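You operate a simulated robot arm through the tools that you are given. There is no shell and no other tool. Be economical: measure what you need, move in short steps, check, and stop when the job is done.

The job below is to be done with a simulated robot arm. You get a single attempt, and the scene is never put back.

Task
Lock each pump bottle and put the one under its LOW line in the black basket.
Fine: lock it before you move it; leave the others where they stand.

It is judged by the outcome, as a careful person would: the job done as asked, and still so three seconds after it is handed in. It fails if anything else is knocked over, pushed out of place, dropped, spilled or broken.

Robot
A 7-joint arm with a two-finger parallel gripper, fixed in place. Base frame: the origin is at the foot of the arm, x ahead of it, y to its left, z up. Readings come in m, rad, newtons and seconds.
Its first joint turns from -2.897 to 2.897 rad. Payload 1.57 kg.
The TCP is the grasp point between the finger pads, 0.03 m short of the fingertips. In the tool frame z runs along the fingers and y along their closing line. The gripper opens to 0.11 m. The fingers are 0.024 m wide and 0.012 m thick; the gripper's body (0.048 by 0.112 m) begins 0.078 m behind the TCP.
Orientation is that of the tool frame in the base frame, as a unit quaternion [w, x, y, z]. With the fingers straight down and closing along the base's y, the tool's x points along the base's -x, its y along +y and its z along -z.

Tools
- The arm moves only by the tool move_arm. Its argument "moves" is a list of rows, each a list of 7 numbers: the turn, a rotation vector about the tool's x, y, z in rad, then the shift along the tool's x, y, z in m, then the opening, from 0 (shut) to 1 (fully open). In form: [[rx, ry, rz, dx, dy, dz, jaw], ...]. A call has 1 to 12 rows; each row is the pose to reach, as a shift and turn from the pose commanded when the call began, along the tool's axes at that moment. Each row takes 0.2 s and may step no farther than 0.05 m and 0.15 rad from the row before; otherwise, or with a gripper value out of range, the whole call is refused. Where a pose cannot be reached the arm comes as near as it can. A force on the tool above 40 N (or 10 N above the force at the start of the call, whichever is more), or a blocked arm, ends the call early, and 0.2 s more pass. The fingers move at their own pace (about 0.045 m/s each) and stop on an object; they squeeze with about 23 N. The grip force told is the motor's: it shows also when the fingers shut on nothing. Time passes only in rows, and 0.2 s behind the last, so rows that repeat a pose let the fingers close. It gives the time, the measured TCP pose, the force on the tool (base axes), the opening and the grip force at its end, in the units of the frame above (readings bear some noise).
- Cameras (640 x 400 px; columns grow to the right, rows downward): "scene" is fixed at [0.0479, 0.6511, 1.6488]; the picture's right is [-0.51, -0.86, 0.00], its down [-0.62, 0.36, -0.70] and it looks along [0.60, -0.36, -0.72] (base axes); focal length 320 px, centre (320, 200). "wrist" rides on the gripper at [-0.036, 0, -0.08] in the tool frame; the picture's right is [0.00, -1.00, 0.00], its down [0.97, 0.00, -0.24] and it looks along [0.24, 0.00, 0.97] (tool axes); focal length 218 px, centre (320, 200). There is no depth. A picture from a camera that has moved, and an enlarged one, comes with that camera's place and axes in the base frame and with its lens.
- get_image(camera): a new picture of that camera. The clock stands still meanwhile.
- move_column(by): slides the trunk up (or, below 0, down) by that many m; the arm rides with it, the base frame stays. It gives what a move gives, with no picture.
- zoom(camera, box): a new picture of the part [left, top, right, bottom] of that camera's present view, enlarged. The clock stands still meanwhile.
- close_job(): hands the job in; it is judged then, once.

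Work in short steps. Places have to be worked out from the pictures, the camera data and where the tool is seen: move nearer, look again, correct. Check each grasp and each placing, and mend what went wrong. You have 120 turns and 68 pictures in all, those below and enlarged ones among them. Open the gripper and draw the arm clear of the work before you hand the job in, unless the task says otherwise; then end with one line.

The tools are called after "Request:" by a JSON object that holds its "name" and its "arguments". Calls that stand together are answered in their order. move_arm: Moves the arm, as the interface text tells. Its arguments: {"type":"object","properties":{"moves":{"type":"array","items":{"type":"array","items":{"type":"number"}}}},"required":["moves"]} The other tools are called the same way: move_column (by) slides the trunk up or down; get_image (camera) takes a picture; zoom (camera, box) takes an enlarged picture of a part of a camera's view; close_job () hands the job in.

At the start:

```text
time: 0.0
eef_pos: [0.4596, 0.1926, 1.2276]
ee_rot: [-0.001, 0.0, 1.0, 0.0]
wrist_force: [0.1, 0.0, -0.2]
grip_width: 0.1102
grip_force: 0.1
trunk travel left (down, up): [-0.525, 0.065]
```

scene: 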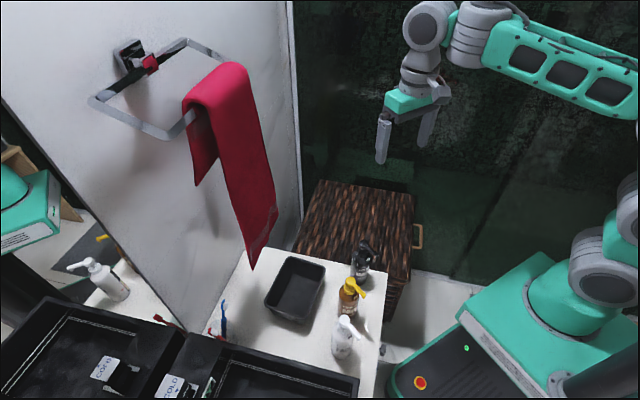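
wrist: 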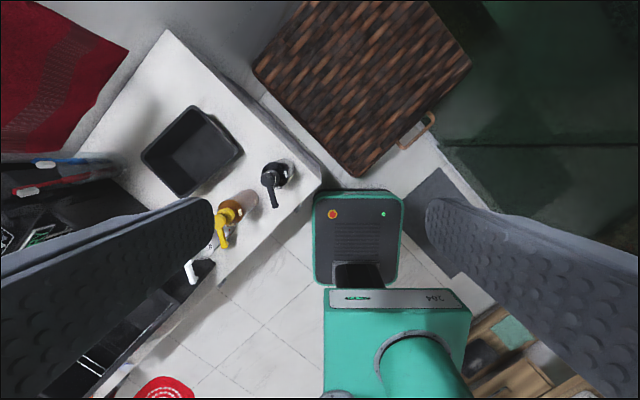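

The pictures show three pump bottles (black, amber with a yellow pump, white) on a counter beside a black basket. I'll enlarge them to read the levels and any lock marks.

Request:
{"name": "zoom", "arguments": {"camera": "scene", "box": [300, 220, 400, 370]}}

Request:
{"name": "zoom", "arguments": {"camera": "wrist", "box": [130, 90, 330, 290]}}

```text
2.67 times, centred on (350, 295) of scene
camera zoom: at [0.0479, 0.6511, 1.6488], right [-0.51, -0.86, 0.0], down [-0.62, 0.36, -0.7], along [0.6, -0.36, -0.72], focal length 854 px, centre (240, -53)
```

zoom: 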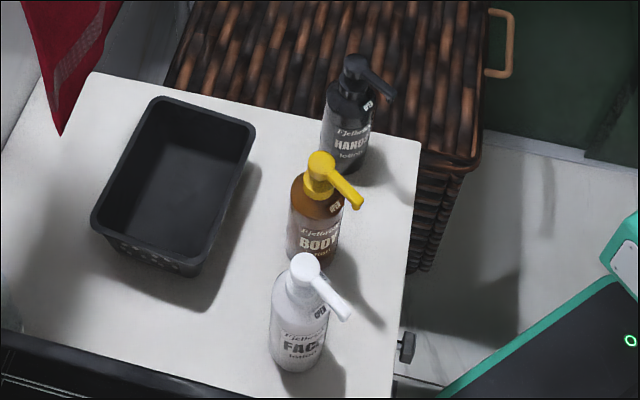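

```text
2.00 times, centred on (230, 190) of wrist
camera zoom: at [0.4956, 0.1927, 1.3075], right [0.0, -1.0, 0.0], down [-0.97, 0.0, 0.24], along [-0.24, 0.0, -0.97], focal length 436 px, centre (500, 220)
```

zoom: 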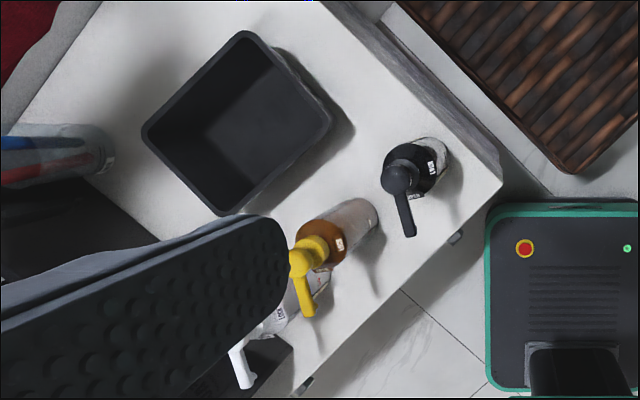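

The bottles stand around x 0.4, y 0.3. I'll enlarge each head and label to find the lock marks and LOW lines.

Request:
{"name": "zoom", "arguments": {"camera": "scene", "box": [340, 232, 380, 292]}}

Request:
{"name": "zoom", "arguments": {"camera": "scene", "box": [325, 270, 375, 365]}}

Request:
{"name": "zoom", "arguments": {"camera": "wrist", "box": [195, 150, 305, 220]}}

```text
6.67 times, centred on (360, 262) of scene
camera zoom: at [0.0479, 0.6511, 1.6488], right [-0.51, -0.86, 0.0], down [-0.62, 0.36, -0.7], along [0.6, -0.36, -0.72], focal length 2136 px, centre (53, -213)
```

zoom: 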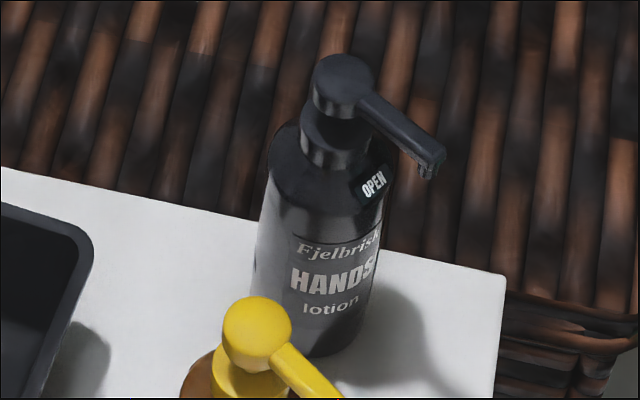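

```text
4.21 times, centred on (350, 318) of scene
camera zoom: at [0.0479, 0.6511, 1.6488], right [-0.51, -0.86, 0.0], down [-0.62, 0.36, -0.7], along [0.6, -0.36, -0.72], focal length 1349 px, centre (194, -295)
```

zoom: 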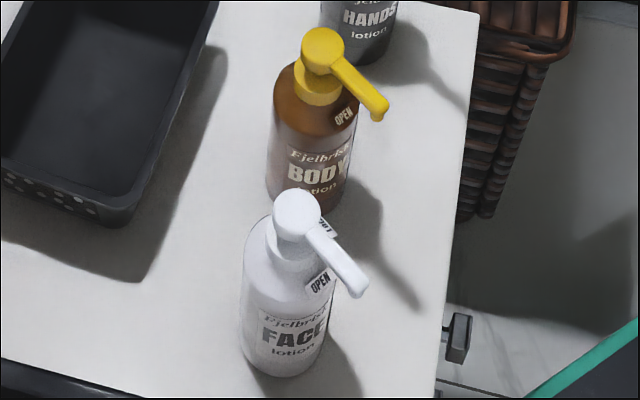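

```text
5.71 times, centred on (250, 185) of wrist
camera zoom: at [0.4956, 0.1927, 1.3075], right [0.0, -1.0, 0.0], down [-0.97, 0.0, 0.24], along [-0.24, 0.0, -0.97], focal length 1247 px, centre (720, 286)
```

zoom: 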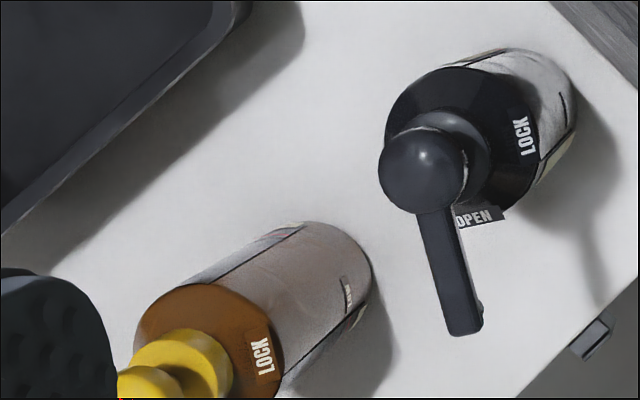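

Each spout points to OPEN (about −x). LOCK sits about a quarter turn counter-clockwise from above, toward −y. The level windows seem to be on the −y side, so I'll swing the wrist camera over there and look toward +y.

Request:
{"name": "move_arm", "arguments": {"moves": [[-0.13, 0, 0, 0.005, -0.027, 0.027, 1], [-0.26, 0, 0, 0.01, -0.054, 0.054, 1], [-0.39, 0, 0, 0.015, -0.081, 0.081, 1], [-0.52, 0, 0, 0.02, -0.108, 0.108, 1], [-0.65, 0, 0, 0.025, -0.135, 0.135, 1], [-0.78, 0, 0, 0.03, -0.162, 0.162, 1], [-0.91, 0, 0, 0.035, -0.19, 0.19, 1]]}}

Request:
{"name": "get_image", "arguments": {"camera": "wrist"}}

```text
time: 1.6
eef_pos: [0.4395, -0.0436, 1.0851]
ee_rot: [-0.039, -0.013, 0.972, 0.23]
wrist_force: [1.0, -1.5, -0.4]
grip_width: 0.1101
grip_force: 0.0
out of reach, approached as far as the arm can: row 1, 4, 5, 6, 7
trunk travel left (down, up): [-0.525, 0.065]
```

```text
60 pictures are left
camera wrist: at [0.4818, -0.078, 1.1523], right [0.01, -0.89, -0.45], down [-0.95, -0.15, 0.28], along [-0.32, 0.42, -0.85], focal length 218 px, centre (320, 200)
```

wrist: 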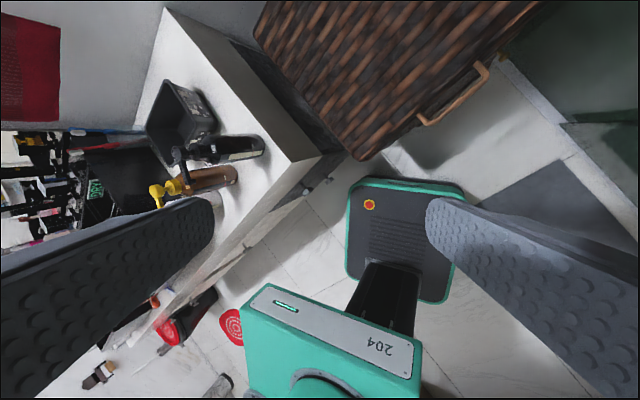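

The arm reached only part of the tilt, but the sides of two bottles are now visible. I'll enlarge that region.

Request:
{"name": "zoom", "arguments": {"camera": "wrist", "box": [140, 110, 280, 220]}}

```text
3.64 times, centred on (210, 165) of wrist
camera zoom: at [0.4818, -0.078, 1.1523], right [0.01, -0.89, -0.45], down [-0.95, -0.15, 0.28], along [-0.32, 0.42, -0.85], focal length 794 px, centre (720, 327)
```

zoom: 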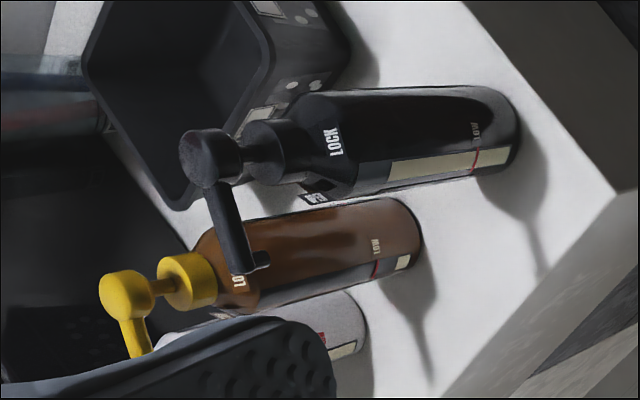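

Black's lotion reaches well above its red LOW line, while amber's seems to stop below its line. A finger hides white's window, so I'll close the jaw to clear it.

Request:
{"name": "move_arm", "arguments": {"moves": [[0, 0, 0, 0, 0, 0, 0.0], [0, 0, 0, 0, 0, 0, 0.0], [0, 0, 0, 0, 0, 0, 0.0], [0, 0, 0, 0, 0, 0, 0.0], [0, 0, 0, 0, 0, 0, 0.0], [0, 0, 0, 0, 0, 0, 0.0]]}}

Request:
{"name": "zoom", "arguments": {"camera": "wrist", "box": [150, 140, 250, 210]}}

```text
time: 3.0
eef_pos: [0.4379, -0.0412, 1.0869]
ee_rot: [-0.038, -0.014, 0.973, 0.228]
wrist_force: [-0.1, 0.8, -0.1]
grip_width: 0.0
grip_force: 8.0
trunk travel left (down, up): [-0.525, 0.065]
```

```text
5.71 times, centred on (200, 175) of wrist
camera zoom: at [0.4798, -0.0745, 1.1542], right [0.01, -0.9, -0.45], down [-0.95, -0.15, 0.28], along [-0.32, 0.42, -0.85], focal length 1247 px, centre (1006, 343)
```

zoom: 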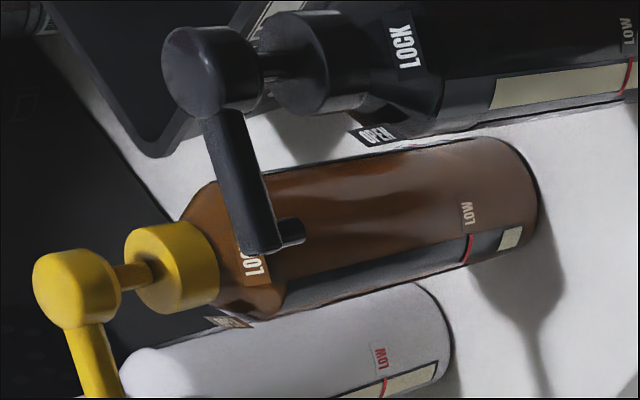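

Amber (BODY) is the one below LOW, and white and black have lotion above their lines. I'll return the tool to vertical near the bottles.

Request:
{"name": "move_arm", "arguments": {"moves": [[0.092, -0.015, 0.006, 0.006, 0.037, 0.012, 0.5], [0.184, -0.031, 0.011, 0.0126, 0.074, 0.023, 0.5], [0.276, -0.046, 0.017, 0.019, 0.111, 0.035, 0.5], [0.368, -0.062, 0.022, 0.025, 0.149, 0.046, 0.5], [0.46, -0.077, 0.028, 0.0316, 0.186, 0.058, 0.5], [0.46, -0.077, 0.028, 0.0316, 0.186, 0.058, 0.5]]}}

Request:
{"name": "get_image", "arguments": {"camera": "wrist"}}

```text
time: 4.4
eef_pos: [0.4036, 0.1553, 1.1163]
ee_rot: [0.0, -0.001, 1.0, 0.0]
wrist_force: [-0.5, 0.2, 0.9]
grip_width: 0.0551
grip_force: 0.1
trunk travel left (down, up): [-0.525, 0.065]
```

```text
57 pictures are left
camera wrist: at [0.4389, 0.155, 1.1956], right [0.0, -1.0, 0.0], down [-0.97, 0.0, 0.24], along [-0.24, 0.0, -0.97], focal length 218 px, centre (320, 200)
```

wrist: 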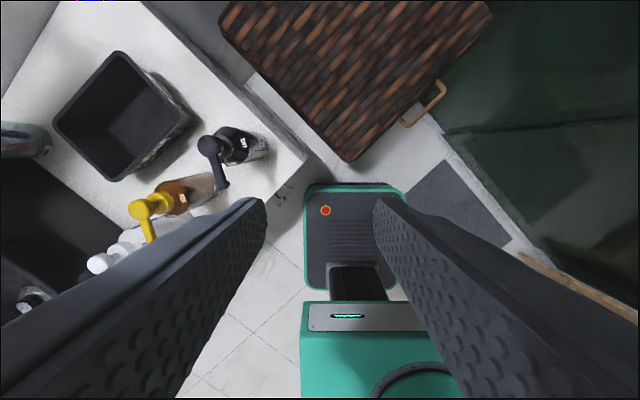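

Fresh sightings put the black pump head at about (0.438, 0.282), top near z 0.937. I'll move above it, staying high, and look again.

Request:
{"name": "move_arm", "arguments": {"moves": [[0, 0, 0, -0.009, 0.031, 0.018, 0.6], [0, 0, 0, -0.017, 0.063, 0.035, 0.6], [0, 0, 0, -0.026, 0.094, 0.052, 0.6], [0, 0, 0, -0.034, 0.125, 0.07, 0.6], [0, 0, 0, -0.034, 0.125, 0.07, 0.6]]}}

Request:
{"name": "get_image", "arguments": {"camera": "wrist"}}

Request:
{"name": "zoom", "arguments": {"camera": "scene", "box": [310, 160, 420, 320]}}

```text
time: 5.6
eef_pos: [0.4368, 0.2797, 1.0443]
ee_rot: [0.001, 0.0, 1.0, 0.0]
wrist_force: [1.5, 0.1, 0.4]
grip_width: 0.0661
grip_force: 0.0
trunk travel left (down, up): [-0.525, 0.065]
```

```text
56 pictures are left
camera wrist: at [0.4724, 0.2792, 1.1227], right [0.0, -1.0, 0.0], down [-0.97, 0.0, 0.24], along [-0.24, 0.0, -0.97], focal length 218 px, centre (320, 200)
```

wrist: 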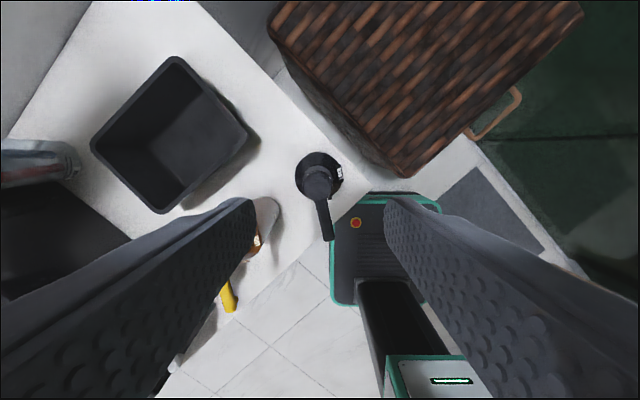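

```text
2.50 times, centred on (365, 240) of scene
camera zoom: at [0.0479, 0.6511, 1.6488], right [-0.51, -0.86, 0.0], down [-0.62, 0.36, -0.7], along [0.6, -0.36, -0.72], focal length 801 px, centre (208, 100)
```

zoom: 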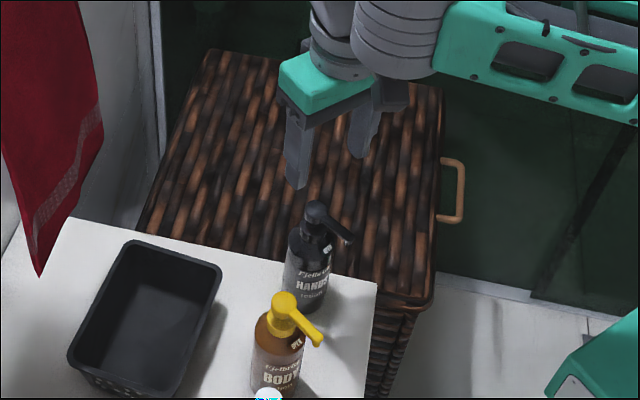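

Black's axis reads about (0.443, 0.280), with the knob spanning z 0.927–0.941 over a thin stem and the spout about 0.19 rad past −x. I'll match that yaw and descend part way, tips staying above the knob, then check.

Request:
{"name": "move_arm", "arguments": {"moves": [[0, 0, -0.1, -0.006, 0, 0, 0.5], [0, 0, -0.19, -0.006, 0, 0.02, 0.5], [0, 0, -0.19, -0.006, 0, 0.04, 0.5], [0, 0, -0.19, -0.006, 0, 0.06, 0.5], [0, 0, -0.19, -0.006, 0, 0.06, 0.5]]}}

Request:
{"name": "get_image", "arguments": {"camera": "wrist"}}

Request:
{"name": "zoom", "arguments": {"camera": "scene", "box": [330, 190, 410, 290]}}

```text
time: 6.8
eef_pos: [0.4504, 0.2843, 1.0203]
ee_rot: [-0.003, -0.095, 0.995, -0.013]
wrist_force: [0.5, -0.6, 0.2]
grip_width: 0.0547
grip_force: 0.1
out of reach, approached as far as the arm can: row 2, 3, 4
trunk travel left (down, up): [-0.525, 0.065]
```

```text
54 pictures are left
camera wrist: at [0.4859, 0.2921, 1.0994], right [0.19, -0.98, 0.02], down [-0.95, -0.18, 0.25], along [-0.24, -0.07, -0.97], focal length 218 px, centre (320, 200)
```

wrist: 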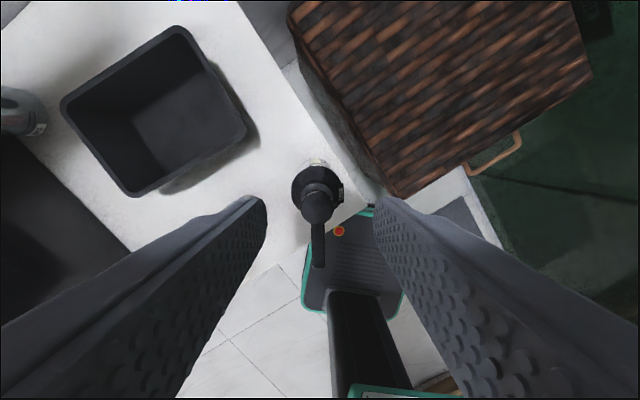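

```text
4.00 times, centred on (370, 240) of scene
camera zoom: at [0.0479, 0.6511, 1.6488], right [-0.51, -0.86, 0.0], down [-0.62, 0.36, -0.7], along [0.6, -0.36, -0.72], focal length 1281 px, centre (120, 40)
```

zoom: 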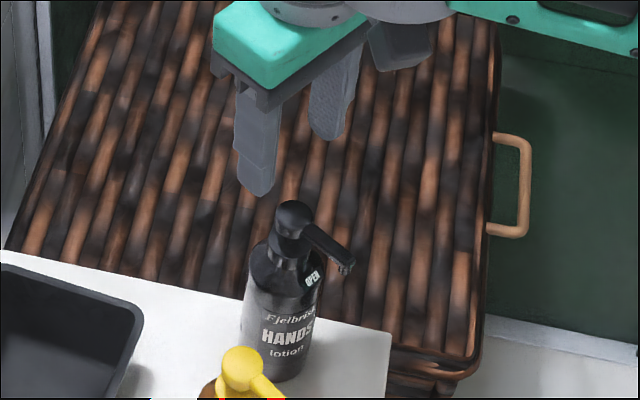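

The arm can't reach lower at this trunk height. I'll raise the tool 0.19 m, straighten its tilt, and then lower the trunk by the same kind of amount.

Request:
{"name": "move_arm", "arguments": {"moves": [[0, 0, 0, 0, 0, -0.04, 0.5], [0, 0, 0, 0, 0, -0.08, 0.5], [0, 0, 0, 0, 0, -0.12, 0.5], [0, 0, 0, 0, 0, -0.16, 0.5], [0, 0, 0, 0, 0, -0.19, 0.5]]}}

Request:
{"name": "move_column", "arguments": {"by": -0.2}}

```text
time: 8.0
eef_pos: [0.4405, 0.2782, 1.1725]
ee_rot: [0.0, -0.094, 0.996, -0.001]
wrist_force: [0.8, -0.5, 0.2]
grip_width: 0.0549
grip_force: 0.0
out of reach, approached as far as the arm can: row 1
trunk travel left (down, up): [-0.525, 0.065]
```

```text
time: 10.2
eef_pos: [0.4405, 0.2765, 0.974]
ee_rot: [0.001, -0.094, 0.996, 0.0]
wrist_force: [-0.2, 0.5, 0.2]
grip_width: 0.055
grip_force: 0.0
trunk travel left (down, up): [-0.325, 0.265]
```

The TCP is now at z 0.974, just above the knob. I'll check the alignment.

Request:
{"name": "get_image", "arguments": {"camera": "wrist"}}

Request:
{"name": "zoom", "arguments": {"camera": "scene", "box": [330, 200, 410, 300]}}

```text
52 pictures are left
camera wrist: at [0.4757, 0.2838, 1.0536], right [0.19, -0.98, 0.0], down [-0.95, -0.18, 0.24], along [-0.23, -0.04, -0.97], focal length 218 px, centre (320, 200)
```

wrist: 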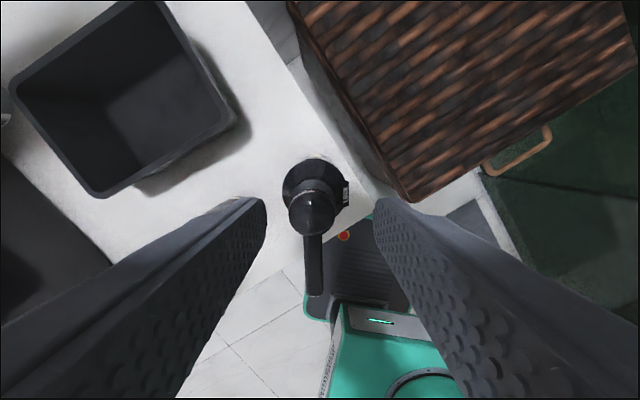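

```text
4.00 times, centred on (370, 250) of scene
camera zoom: at [0.0479, 0.6511, 1.6488], right [-0.51, -0.86, 0.0], down [-0.62, 0.36, -0.7], along [0.6, -0.36, -0.72], focal length 1281 px, centre (120, 0)
```

zoom: 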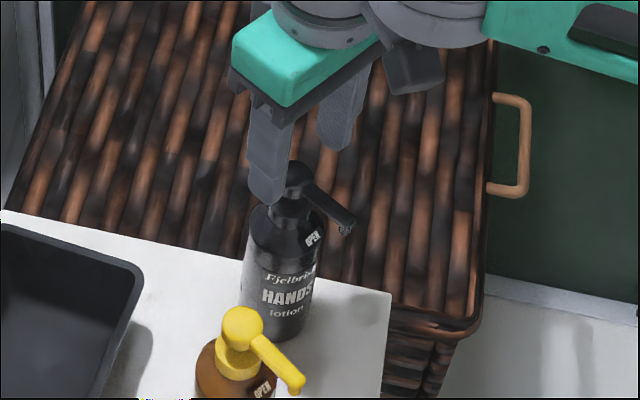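

The knob sits about 5 mm toward tool +y. I'll correct that, lower to z 0.950 so the tips end at the stem, and close gently on the knob.

Request:
{"name": "move_arm", "arguments": {"moves": [[0, 0, 0, -0.0025, 0.005, 0, 0.5], [0, 0, 0, -0.0025, 0.005, 0.012, 0.5], [0, 0, 0, -0.0025, 0.005, 0.024, 0.5], [0, 0, 0, -0.0025, 0.005, 0.024, 0.4]]}}

Request:
{"name": "get_image", "arguments": {"camera": "wrist"}}

Request:
{"name": "zoom", "arguments": {"camera": "scene", "box": [340, 220, 390, 290]}}

```text
time: 11.2
eef_pos: [0.4415, 0.2825, 0.9515]
ee_rot: [0.001, -0.093, 0.996, 0.0]
wrist_force: [0.9, 0.3, -0.1]
grip_width: 0.0441
grip_force: 0.1
trunk travel left (down, up): [-0.325, 0.265]
```

```text
50 pictures are left
camera wrist: at [0.4763, 0.2888, 1.031], right [0.19, -0.98, 0.0], down [-0.95, -0.18, 0.24], along [-0.23, -0.04, -0.97], focal length 218 px, centre (320, 200)
```

wrist: 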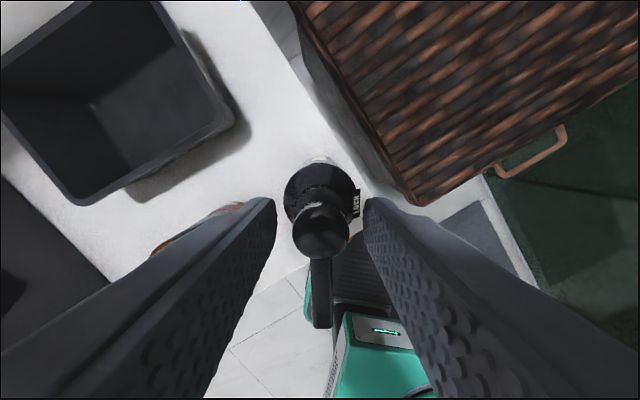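

```text
5.71 times, centred on (365, 255) of scene
camera zoom: at [0.0479, 0.6511, 1.6488], right [-0.51, -0.86, 0.0], down [-0.62, 0.36, -0.7], along [0.6, -0.36, -0.72], focal length 1830 px, centre (63, -114)
```

zoom: 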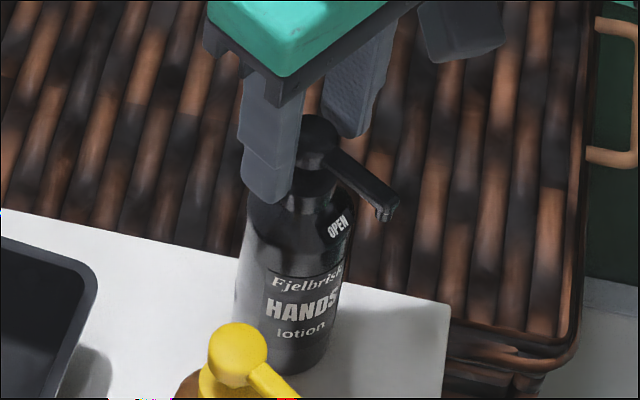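

Knob and fingers are centred. I'll close on the knob and read the width.

Request:
{"name": "move_arm", "arguments": {"moves": [[0, 0, 0, 0, 0, 0, 0.3], [0, 0, 0, 0, 0, 0, 0.2], [0, 0, 0, 0, 0, 0, 0.1], [0, 0, 0, 0, 0, 0, 0.1], [0, 0, 0, 0, 0, 0, 0.1]]}}

Request:
{"name": "zoom", "arguments": {"camera": "scene", "box": [340, 220, 390, 290]}}

```text
time: 12.4
eef_pos: [0.4417, 0.2813, 0.9513]
ee_rot: [0.001, -0.095, 0.995, 0.0]
wrist_force: [1.0, -1.2, 0.8]
grip_width: 0.0246
grip_force: 23.0
trunk travel left (down, up): [-0.325, 0.265]
```

```text
5.71 times, centred on (365, 255) of scene
camera zoom: at [0.0479, 0.6511, 1.6488], right [-0.51, -0.86, 0.0], down [-0.62, 0.36, -0.7], along [0.6, -0.36, -0.72], focal length 1830 px, centre (63, -114)
```

zoom: 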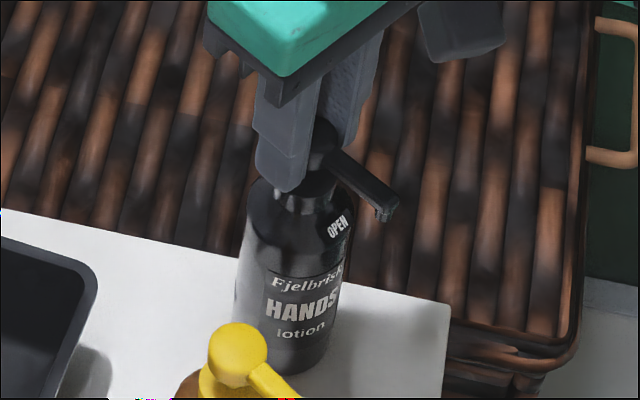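

It holds the knob at 24.6 mm and the bottle hasn't moved. I'll turn counter-clockwise from above about 0.5 rad as a test.

Request:
{"name": "move_arm", "arguments": {"moves": [[0, 0, -0.1, 0, 0, 0, 0.1], [0, 0, -0.2, 0, 0, 0, 0.1], [0, 0, -0.3, 0, 0, 0, 0.1], [0, 0, -0.4, 0, 0, 0, 0.1], [0, 0, -0.5, 0, 0, 0, 0.1]]}}

Request:
{"name": "zoom", "arguments": {"camera": "scene", "box": [340, 220, 390, 290]}}

```text
time: 13.6
eef_pos: [0.4419, 0.2851, 0.9504]
ee_rot: [0.0, -0.339, 0.941, 0.0]
wrist_force: [-2.1, -1.2, 1.2]
grip_width: 0.0245
grip_force: 22.6
trunk travel left (down, up): [-0.325, 0.265]
```

```text
5.71 times, centred on (365, 255) of scene
camera zoom: at [0.0479, 0.6511, 1.6488], right [-0.51, -0.86, 0.0], down [-0.62, 0.36, -0.7], along [0.6, -0.36, -0.72], focal length 1830 px, centre (63, -114)
```

zoom: 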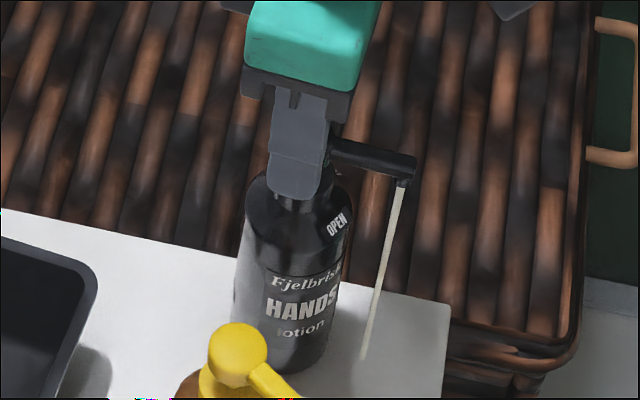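

The head turns without moving the bottle, but a thin stream shows at the spout, so my slight downward drift seems to be pressing the pump. I'll ease up about 1.5 mm and check it stops.

Request:
{"name": "move_arm", "arguments": {"moves": [[0, 0, 0, 0, 0, -0.0015, 0.1]]}}

Request:
{"name": "zoom", "arguments": {"camera": "scene", "box": [340, 220, 390, 290]}}

```text
time: 14.0
eef_pos: [0.4432, 0.283, 0.9517]
ee_rot: [0.001, -0.338, 0.941, 0.0]
wrist_force: [-0.9, 0.1, 0.4]
grip_width: 0.0247
grip_force: 22.7
trunk travel left (down, up): [-0.325, 0.265]
```

```text
5.71 times, centred on (365, 255) of scene
camera zoom: at [0.0479, 0.6511, 1.6488], right [-0.51, -0.86, 0.0], down [-0.62, 0.36, -0.7], along [0.6, -0.36, -0.72], focal length 1830 px, centre (63, -114)
```

zoom: 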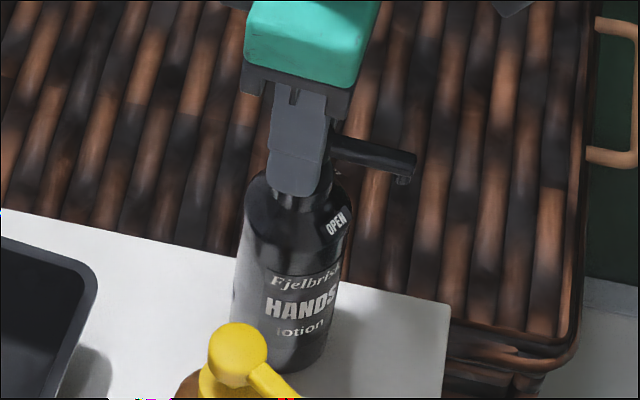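

The stream stopped and there's no puddle. I'll keep turning with a slight upward bias.

Request:
{"name": "move_arm", "arguments": {"moves": [[0, 0, -0.1, 0, 0, -0.0008, 0.1], [0, 0, -0.2, 0, 0, -0.001, 0.1], [0, 0, -0.3, 0, 0, -0.001, 0.1], [0, 0, -0.4, 0, 0, -0.001, 0.1], [0, 0, -0.5, 0, 0, -0.001, 0.1], [0, 0, -0.6, 0, 0, -0.001, 0.1]]}}

Request:
{"name": "zoom", "arguments": {"camera": "scene", "box": [340, 220, 390, 290]}}

Request:
{"name": "get_image", "arguments": {"camera": "wrist"}}

```text
time: 15.4
eef_pos: [0.4428, 0.2833, 0.9531]
ee_rot: [0.001, -0.602, 0.798, 0.0]
wrist_force: [-0.4, 0.7, 0.6]
grip_width: 0.0245
grip_force: 23.3
trunk travel left (down, up): [-0.325, 0.265]
```

```text
5.71 times, centred on (365, 255) of scene
camera zoom: at [0.0479, 0.6511, 1.6488], right [-0.51, -0.86, 0.0], down [-0.62, 0.36, -0.7], along [0.6, -0.36, -0.72], focal length 1830 px, centre (63, -114)
```

zoom: 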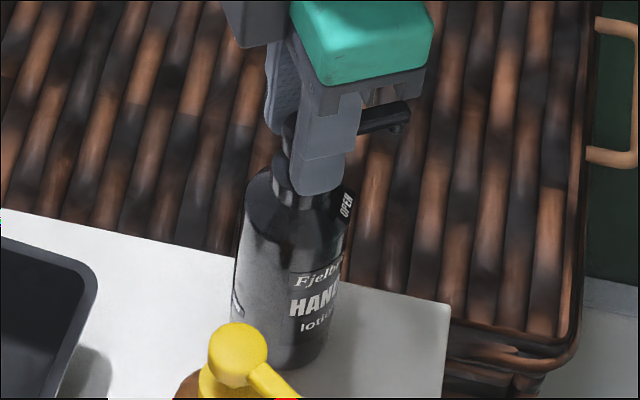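

```text
44 pictures are left
camera wrist: at [0.4523, 0.3177, 1.0319], right [0.96, -0.28, 0.0], down [-0.27, -0.93, 0.24], along [-0.07, -0.23, -0.97], focal length 218 px, centre (320, 200)
```

wrist: 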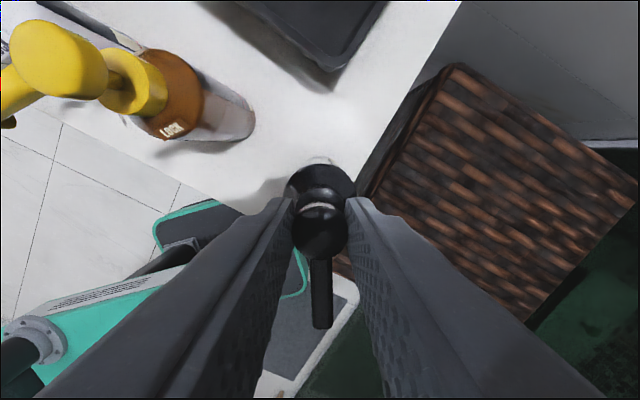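

The bottle body itself turned a bit on that second part; my upward bias probably took weight off its base. I'll check where the LOCK mark is relative to the spout.

Request:
{"name": "zoom", "arguments": {"camera": "wrist", "box": [260, 140, 380, 340]}}

Request:
{"name": "zoom", "arguments": {"camera": "scene", "box": [350, 240, 380, 290]}}

```text
2.00 times, centred on (320, 240) of wrist
camera zoom: at [0.4523, 0.3177, 1.0319], right [0.96, -0.28, 0.0], down [-0.27, -0.93, 0.24], along [-0.07, -0.23, -0.97], focal length 436 px, centre (320, 120)
```

zoom: 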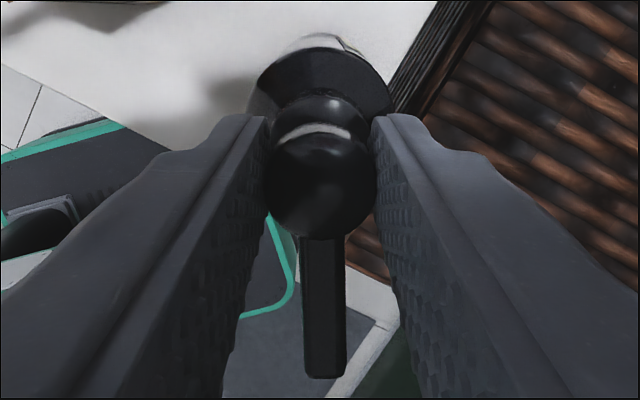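

```text
8.00 times, centred on (365, 265) of scene
camera zoom: at [0.0479, 0.6511, 1.6488], right [-0.51, -0.86, 0.0], down [-0.62, 0.36, -0.7], along [0.6, -0.36, -0.72], focal length 2563 px, centre (-40, -320)
```

zoom: 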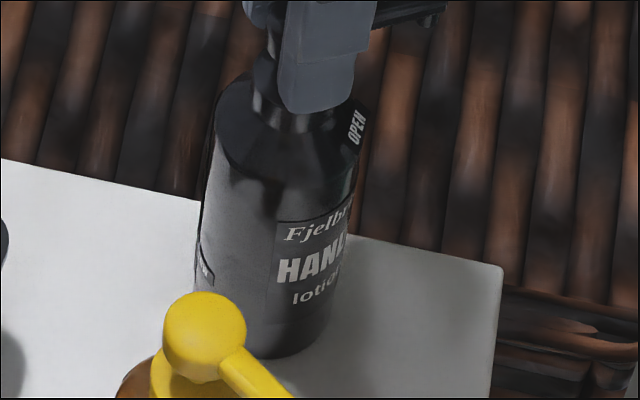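

OPEN and the label shifted about 25°, consistent with a lightly lifted bottle turning along. While it's still unweighted I'll turn back by that amount to bring the bottle round.

Request:
{"name": "move_arm", "arguments": {"moves": [[0, 0, 0.1, 0, 0, 0, 0.1], [0, 0, 0.2, 0, 0, 0, 0.1], [0, 0, 0.3, 0, 0, 0, 0.1], [0, 0, 0.4, 0, 0, 0, 0.1], [0, 0, 0.4, 0, 0, 0, 0.1]]}}

Request:
{"name": "zoom", "arguments": {"camera": "scene", "box": [340, 220, 390, 290]}}

```text
time: 16.6
eef_pos: [0.4425, 0.2834, 0.952]
ee_rot: [0.001, -0.43, 0.903, 0.0]
wrist_force: [0.9, -0.3, 0.1]
grip_width: 0.0248
grip_force: 22.8
trunk travel left (down, up): [-0.325, 0.265]
```

```text
5.71 times, centred on (365, 255) of scene
camera zoom: at [0.0479, 0.6511, 1.6488], right [-0.51, -0.86, 0.0], down [-0.62, 0.36, -0.7], along [0.6, -0.36, -0.72], focal length 1830 px, centre (63, -114)
```

zoom: 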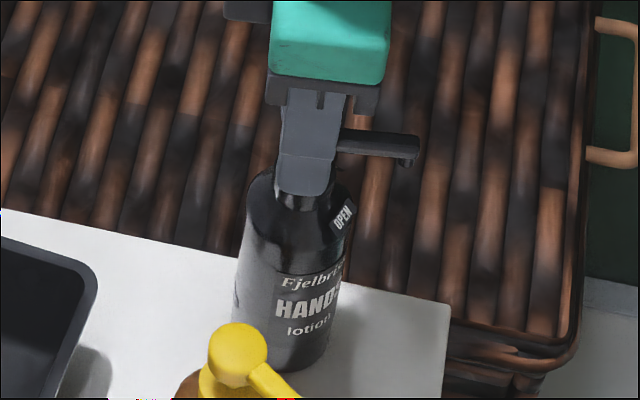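

The bottle came most of the way back (label within roughly 10°). I'll turn back a little more with the same light lift, then settle it down.

Request:
{"name": "move_arm", "arguments": {"moves": [[0, 0, 0.05, 0, 0, -0.0008, 0.1], [0, 0, 0.13, 0, 0, -0.0008, 0.1], [0, 0, 0.2, 0, 0, -0.0008, 0.1], [0, 0, 0.2, 0, 0, 0.0004, 0.1]]}}

Request:
{"name": "zoom", "arguments": {"camera": "scene", "box": [340, 220, 390, 290]}}

```text
time: 17.6
eef_pos: [0.4418, 0.2824, 0.9535]
ee_rot: [0.001, -0.338, 0.941, 0.0]
wrist_force: [0.1, 0.7, 0.5]
grip_width: 0.0245
grip_force: 23.3
trunk travel left (down, up): [-0.325, 0.265]
```

```text
5.71 times, centred on (365, 255) of scene
camera zoom: at [0.0479, 0.6511, 1.6488], right [-0.51, -0.86, 0.0], down [-0.62, 0.36, -0.7], along [0.6, -0.36, -0.72], focal length 1830 px, centre (63, -114)
```

zoom: 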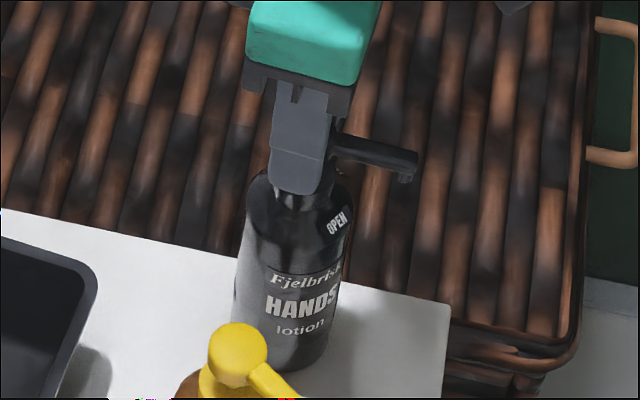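

The bottle is back at its original orientation. Next I'll set it down and open slightly so nothing clamps vertically, then slide 8 mm along the spout. From there I can turn the head by pushing the spout between loosely held fingers, which avoids any press or lift.

Request:
{"name": "move_arm", "arguments": {"moves": [[0, 0, 0, 0, 0, 0.0017, 0.1], [0, 0, 0, 0, 0, 0.0017, 0.15], [0, 0, 0, 0, 0, 0.0017, 0.27], [0, 0, 0, 0, 0, 0.0017, 0.27], [0, 0, 0, 0.004, 0, 0.0017, 0.27], [0, 0, 0, 0.008, 0, 0.0017, 0.25]]}}

Request:
{"name": "get_image", "arguments": {"camera": "wrist"}}

```text
time: 19.0
eef_pos: [0.436, 0.2759, 0.952]
ee_rot: [0.001, -0.338, 0.941, 0.0]
wrist_force: [0.0, 0.1, -0.8]
grip_width: 0.0276
grip_force: 0.0
trunk travel left (down, up): [-0.325, 0.265]
```

```text
39 pictures are left
camera wrist: at [0.4628, 0.2988, 1.0302], right [0.64, -0.77, 0.0], down [-0.75, -0.62, 0.24], along [-0.18, -0.15, -0.97], focal length 218 px, centre (320, 200)
```

wrist: 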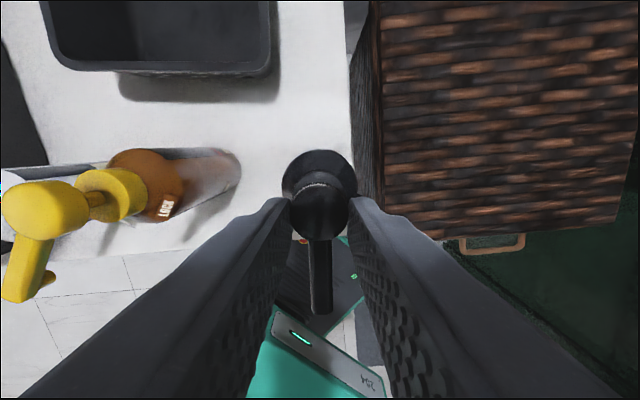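

The head is loose between the fingers and the bottle is seated. I'll turn about its axis by 0.78 rad.

Request:
{"name": "move_arm", "arguments": {"moves": [[0, 0, -0.13, -0.0001, -0.001, 0, 0.25], [0, 0, -0.26, -0.0003, -0.0021, 0, 0.25], [0, 0, -0.39, -0.0006, -0.003, 0, 0.25], [0, 0, -0.52, -0.0011, -0.004, 0, 0.25], [0, 0, -0.65, -0.0016, -0.0048, 0, 0.25], [0, 0, -0.78, -0.0023, -0.0056, 0, 0.25]]}}

Request:
{"name": "get_image", "arguments": {"camera": "wrist"}}

Request:
{"name": "zoom", "arguments": {"camera": "scene", "box": [340, 220, 390, 290]}}

```text
time: 20.4
eef_pos: [0.4416, 0.2754, 0.9514]
ee_rot: [0.0, -0.671, 0.741, 0.0]
wrist_force: [-1.0, 0.0, 0.1]
grip_width: 0.0278
grip_force: 0.2
trunk travel left (down, up): [-0.325, 0.265]
```

```text
38 pictures are left
camera wrist: at [0.4443, 0.3101, 1.0301], right [1.0, -0.1, 0.0], down [-0.1, -0.97, 0.24], along [-0.02, -0.24, -0.97], focal length 218 px, centre (320, 200)
```

wrist: 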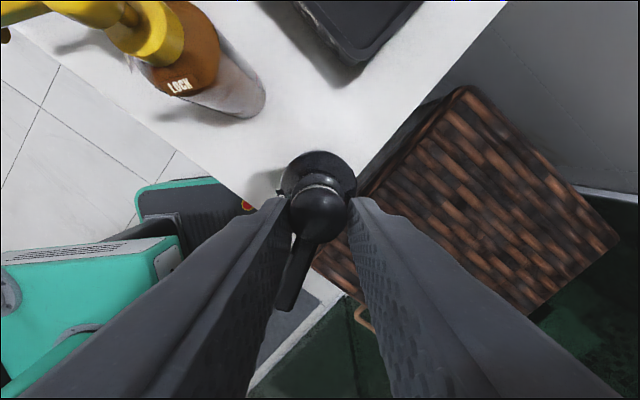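

```text
5.71 times, centred on (365, 255) of scene
camera zoom: at [0.0479, 0.6511, 1.6488], right [-0.51, -0.86, 0.0], down [-0.62, 0.36, -0.7], along [0.6, -0.36, -0.72], focal length 1830 px, centre (63, -114)
```

zoom: 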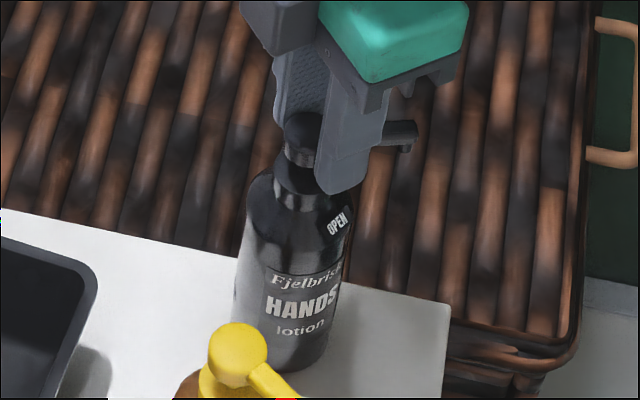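

That works: the head turns while the bottle stays put and nothing is dispensed. I'll continue another 0.52 rad.

Request:
{"name": "move_arm", "arguments": {"moves": [[0, 0, -0.13, -0.0001, -0.001, 0, 0.25], [0, 0, -0.26, -0.0003, -0.0021, 0, 0.25], [0, 0, -0.39, -0.0006, -0.003, 0, 0.25], [0, 0, -0.52, -0.0011, -0.004, 0, 0.25]]}}

Request:
{"name": "get_image", "arguments": {"camera": "wrist"}}

Request:
{"name": "zoom", "arguments": {"camera": "scene", "box": [340, 220, 390, 290]}}

```text
time: 21.4
eef_pos: [0.4458, 0.2745, 0.9499]
ee_rot: [-0.001, 0.839, -0.544, 0.001]
wrist_force: [0.2, -0.3, 0.2]
grip_width: 0.0282
grip_force: 0.7
trunk travel left (down, up): [-0.325, 0.265]
```

```text
36 pictures are left
camera wrist: at [0.4299, 0.3076, 1.0288], right [0.91, 0.41, 0.0], down [0.4, -0.89, 0.24], along [0.1, -0.22, -0.97], focal length 218 px, centre (320, 200)
```

wrist: 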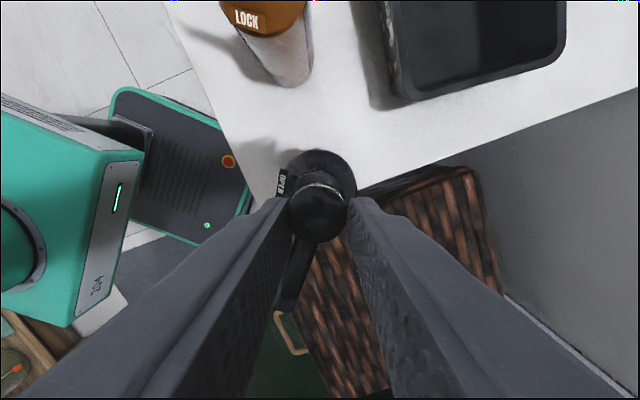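

```text
5.71 times, centred on (365, 255) of scene
camera zoom: at [0.0479, 0.6511, 1.6488], right [-0.51, -0.86, 0.0], down [-0.62, 0.36, -0.7], along [0.6, -0.36, -0.72], focal length 1830 px, centre (63, -114)
```

zoom: 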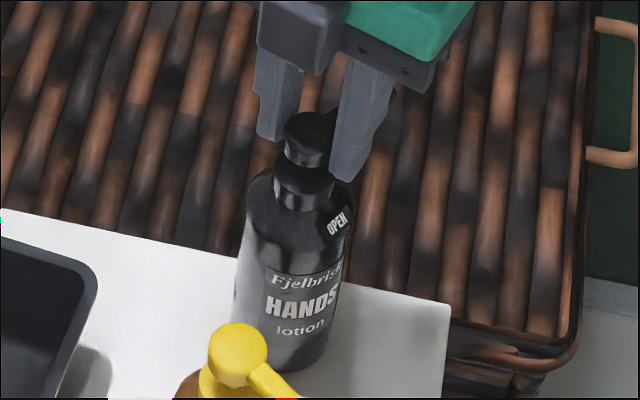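

The spout now points close to −y (about 80–85° turned). I'll add 0.1 rad, then centre the jaw on the spout, open and rise to look at the LOCK mark.

Request:
{"name": "move_arm", "arguments": {"moves": [[0, 0, -0.1, 0, -0.0008, 0, 0.25], [0, 0, 0, 0, 0, 0, 0.35], [0, 0, 0, 0, 0, 0, 0.4], [0, 0, 0, 0, 0, -0.03, 0.5], [0, 0, 0, 0, 0, -0.07, 0.5], [0, 0, 0, 0, 0, -0.1, 0.5]]}}

Request:
{"name": "zoom", "arguments": {"camera": "wrist", "box": [240, 120, 400, 280]}}

Request:
{"name": "zoom", "arguments": {"camera": "scene", "box": [330, 220, 400, 370]}}

```text
time: 22.8
eef_pos: [0.4443, 0.2746, 1.0521]
ee_rot: [0.0, 0.839, -0.544, 0.0]
wrist_force: [-0.6, 0.8, 0.0]
grip_width: 0.055
grip_force: 0.1
trunk travel left (down, up): [-0.325, 0.265]
```

```text
2.50 times, centred on (320, 200) of wrist
camera zoom: at [0.4295, 0.3063, 1.1305], right [0.91, 0.41, 0.0], down [0.39, -0.89, 0.24], along [0.1, -0.22, -0.97], focal length 546 px, centre (320, 200)
```

zoom: 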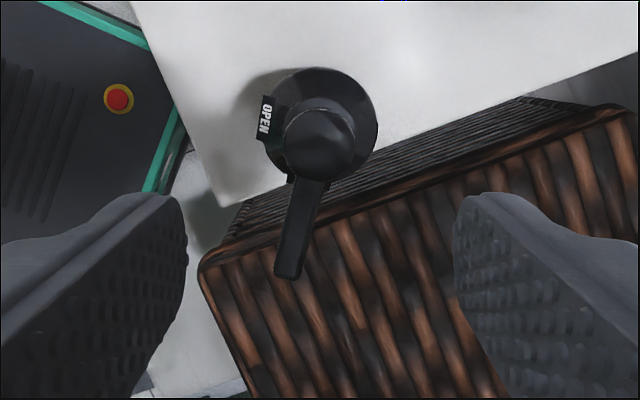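

```text
2.67 times, centred on (365, 295) of scene
camera zoom: at [0.0479, 0.6511, 1.6488], right [-0.51, -0.86, 0.0], down [-0.62, 0.36, -0.7], along [0.6, -0.36, -0.72], focal length 854 px, centre (200, -53)
```

zoom: 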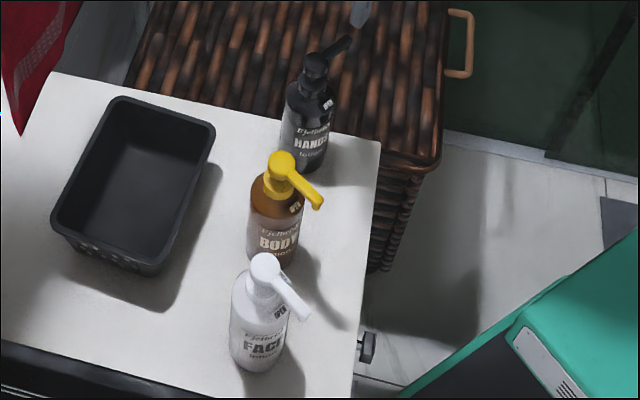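

Black's spout turned roughly 90° onto the LOCK side, with a bit of the label showing under it. I'll enlarge once to confirm.

Request:
{"name": "zoom", "arguments": {"camera": "wrist", "box": [295, 140, 345, 200]}}

```text
6.67 times, centred on (320, 170) of wrist
camera zoom: at [0.4295, 0.3063, 1.1305], right [0.91, 0.41, 0.0], down [0.39, -0.89, 0.24], along [0.1, -0.22, -0.97], focal length 1455 px, centre (320, 400)
```

zoom: 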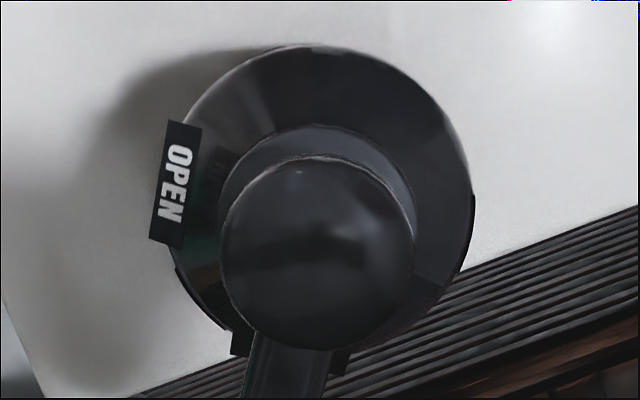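

The LOCK label is centred under the black spout, so black is locked and in place. Next I'll unwind the wrist and move above the amber bottle.

Request:
{"name": "move_arm", "arguments": {"moves": [[0, 0, 0.15, -0.01, 0.0026, -0.01, 0.5], [0, 0, 0.3, -0.02, 0.005, -0.02, 0.5], [0, 0, 0.45, -0.031, 0.008, -0.02, 0.5], [0, 0, 0.6, -0.041, 0.0106, -0.02, 0.5], [0, 0, 0.75, -0.051, 0.013, -0.02, 0.5], [0, 0, 0.9, -0.062, 0.016, -0.02, 0.5], [0, 0, 1.05, -0.072, 0.0185, -0.02, 0.5], [0, 0, 1.2, -0.082, 0.021, -0.02, 0.5], [0, 0, 1.35, -0.093, 0.024, -0.02, 0.5], [0, 0, 1.5, -0.103, 0.0265, -0.02, 0.5], [0, 0, 1.65, -0.113, 0.029, -0.02, 0.5], [0, 0, 1.8, -0.1235, 0.0318, -0.02, 0.5]]}}

Request:
{"name": "get_image", "arguments": {"camera": "wrist"}}

```text
time: 25.4
eef_pos: [0.3658, 0.3744, 1.0713]
ee_rot: [0.0, -0.094, 0.996, 0.0]
wrist_force: [0.2, 0.1, 0.1]
grip_width: 0.0551
grip_force: 0.1
trunk travel left (down, up): [-0.325, 0.265]
```

```text
31 pictures are left
camera wrist: at [0.4003, 0.3816, 1.1513], right [0.19, -0.98, 0.0], down [-0.95, -0.18, 0.24], along [-0.23, -0.04, -0.97], focal length 218 px, centre (320, 200)
```

wrist: 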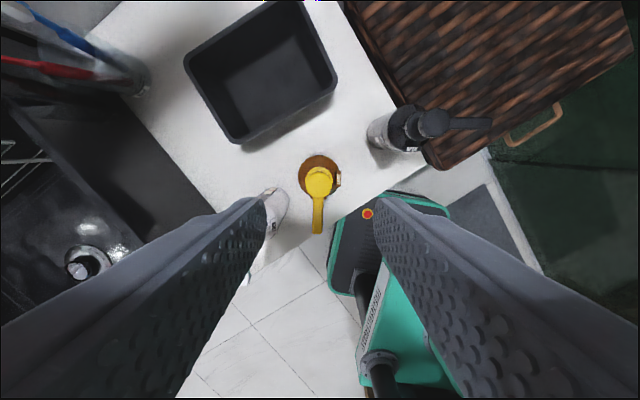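

Amber's axis comes out at about (0.368, 0.3775) and its spout is in line with the tool. I'll descend to just above the knob, offset 8 mm along the spout, then check.

Request:
{"name": "move_arm", "arguments": {"moves": [[0, 0, 0, 0.005, 0.0026, 0.03, 0.4], [0, 0, 0, 0.005, 0.0026, 0.06, 0.4], [0, 0, 0, 0.005, 0.0026, 0.09, 0.4], [0, 0, 0, 0.005, 0.0026, 0.09, 0.4]]}}

Request:
{"name": "get_image", "arguments": {"camera": "wrist"}}

```text
time: 26.4
eef_pos: [0.362, 0.3762, 0.98]
ee_rot: [0.001, -0.094, 0.996, 0.0]
wrist_force: [0.6, -1.0, 1.2]
grip_width: 0.0441
grip_force: 0.0
trunk travel left (down, up): [-0.325, 0.265]
```

```text
30 pictures are left
camera wrist: at [0.3973, 0.383, 1.0593], right [0.19, -0.98, 0.0], down [-0.95, -0.18, 0.24], along [-0.23, -0.04, -0.97], focal length 218 px, centre (320, 200)
```

wrist: 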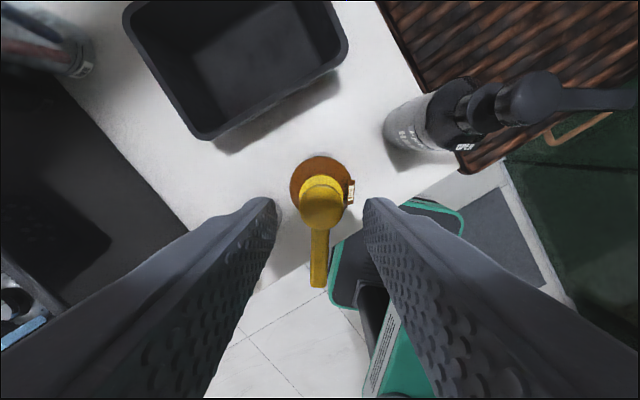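

Centred to within a millimetre. I'll lower to z 0.951 and narrow the jaw to 27.5 mm, a loose straddle.

Request:
{"name": "move_arm", "arguments": {"moves": [[0, 0, 0, 0.001, 0, 0.015, 0.4], [0, 0, 0, 0.001, 0, 0.029, 0.4], [0, 0, 0, 0.001, -0.0005, 0.029, 0.32], [0, 0, 0, 0.001, -0.0005, 0.029, 0.25], [0, 0, 0, 0.001, -0.0005, 0.029, 0.25]]}}

Request:
{"name": "get_image", "arguments": {"camera": "wrist"}}

Request:
{"name": "zoom", "arguments": {"camera": "scene", "box": [325, 245, 385, 330]}}

```text
time: 27.6
eef_pos: [0.3615, 0.3754, 0.9512]
ee_rot: [0.001, -0.095, 0.995, 0.001]
wrist_force: [-0.9, -0.1, -0.5]
grip_width: 0.0274
grip_force: 0.0
trunk travel left (down, up): [-0.325, 0.265]
```

```text
29 pictures are left
camera wrist: at [0.3961, 0.3821, 1.0307], right [0.19, -0.98, 0.0], down [-0.95, -0.18, 0.24], along [-0.23, -0.04, -0.97], focal length 218 px, centre (320, 200)
```

wrist: 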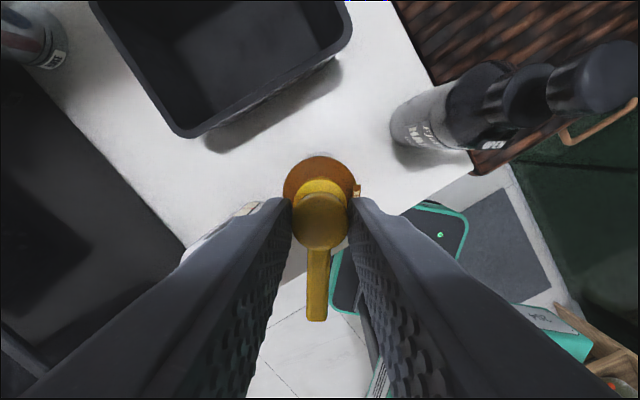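

```text
4.71 times, centred on (355, 288) of scene
camera zoom: at [0.0479, 0.6511, 1.6488], right [-0.51, -0.86, 0.0], down [-0.62, 0.36, -0.7], along [0.6, -0.36, -0.72], focal length 1507 px, centre (155, -212)
```

zoom: 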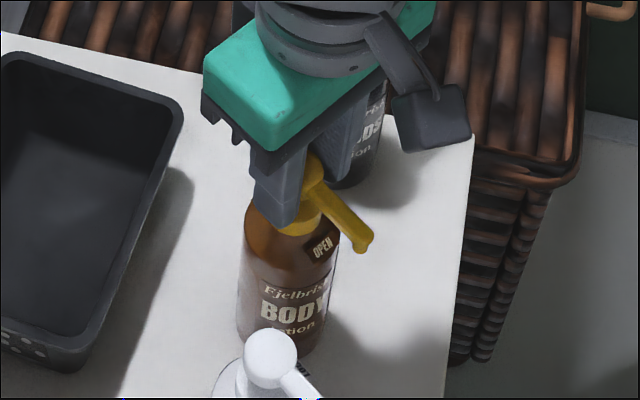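

Good straddle. I'll turn 1.3 rad about amber's axis and check.

Request:
{"name": "move_arm", "arguments": {"moves": [[0, 0, -0.13, 0, -0.0009, 0, 0.25], [0, 0, -0.26, -0.0002, -0.0018, 0, 0.25], [0, 0, -0.39, -0.0005, -0.0027, 0, 0.25], [0, 0, -0.52, -0.0009, -0.0035, 0, 0.25], [0, 0, -0.65, -0.0014, -0.0042, 0, 0.25], [0, 0, -0.78, -0.002, -0.0049, 0, 0.25], [0, 0, -0.91, -0.0027, -0.0055, 0, 0.25], [0, 0, -1.04, -0.0035, -0.006, 0, 0.25], [0, 0, -1.17, -0.0043, -0.0064, 0, 0.25], [0, 0, -1.3, -0.0051, -0.0067, 0, 0.25]]}}

Request:
{"name": "get_image", "arguments": {"camera": "wrist"}}

Request:
{"name": "zoom", "arguments": {"camera": "scene", "box": [325, 245, 385, 330]}}

```text
time: 29.8
eef_pos: [0.3669, 0.3705, 0.9519]
ee_rot: [0.001, -0.678, 0.735, 0.0]
wrist_force: [-0.7, -0.1, 0.5]
grip_width: 0.0279
grip_force: 0.5
trunk travel left (down, up): [-0.325, 0.265]
```

```text
27 pictures are left
camera wrist: at [0.3689, 0.4056, 1.0308], right [1.0, -0.08, 0.0], down [-0.08, -0.97, 0.24], along [-0.02, -0.24, -0.97], focal length 218 px, centre (320, 200)
```

wrist: 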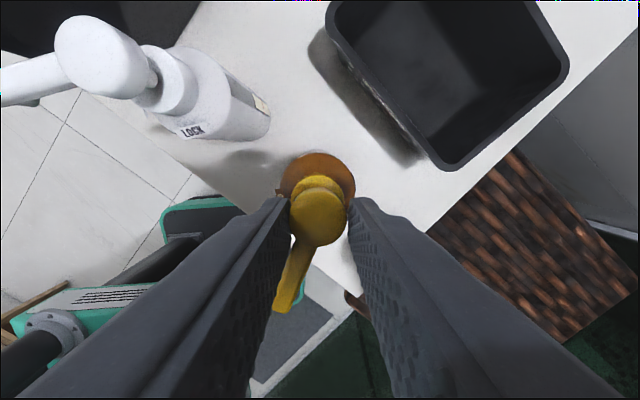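

```text
4.71 times, centred on (355, 288) of scene
camera zoom: at [0.0479, 0.6511, 1.6488], right [-0.51, -0.86, 0.0], down [-0.62, 0.36, -0.7], along [0.6, -0.36, -0.72], focal length 1507 px, centre (155, -212)
```

zoom: 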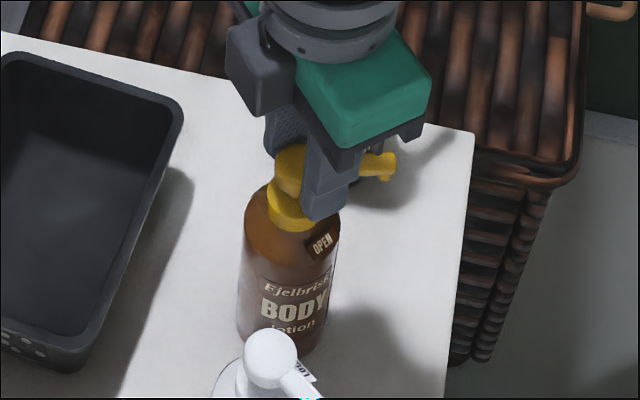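

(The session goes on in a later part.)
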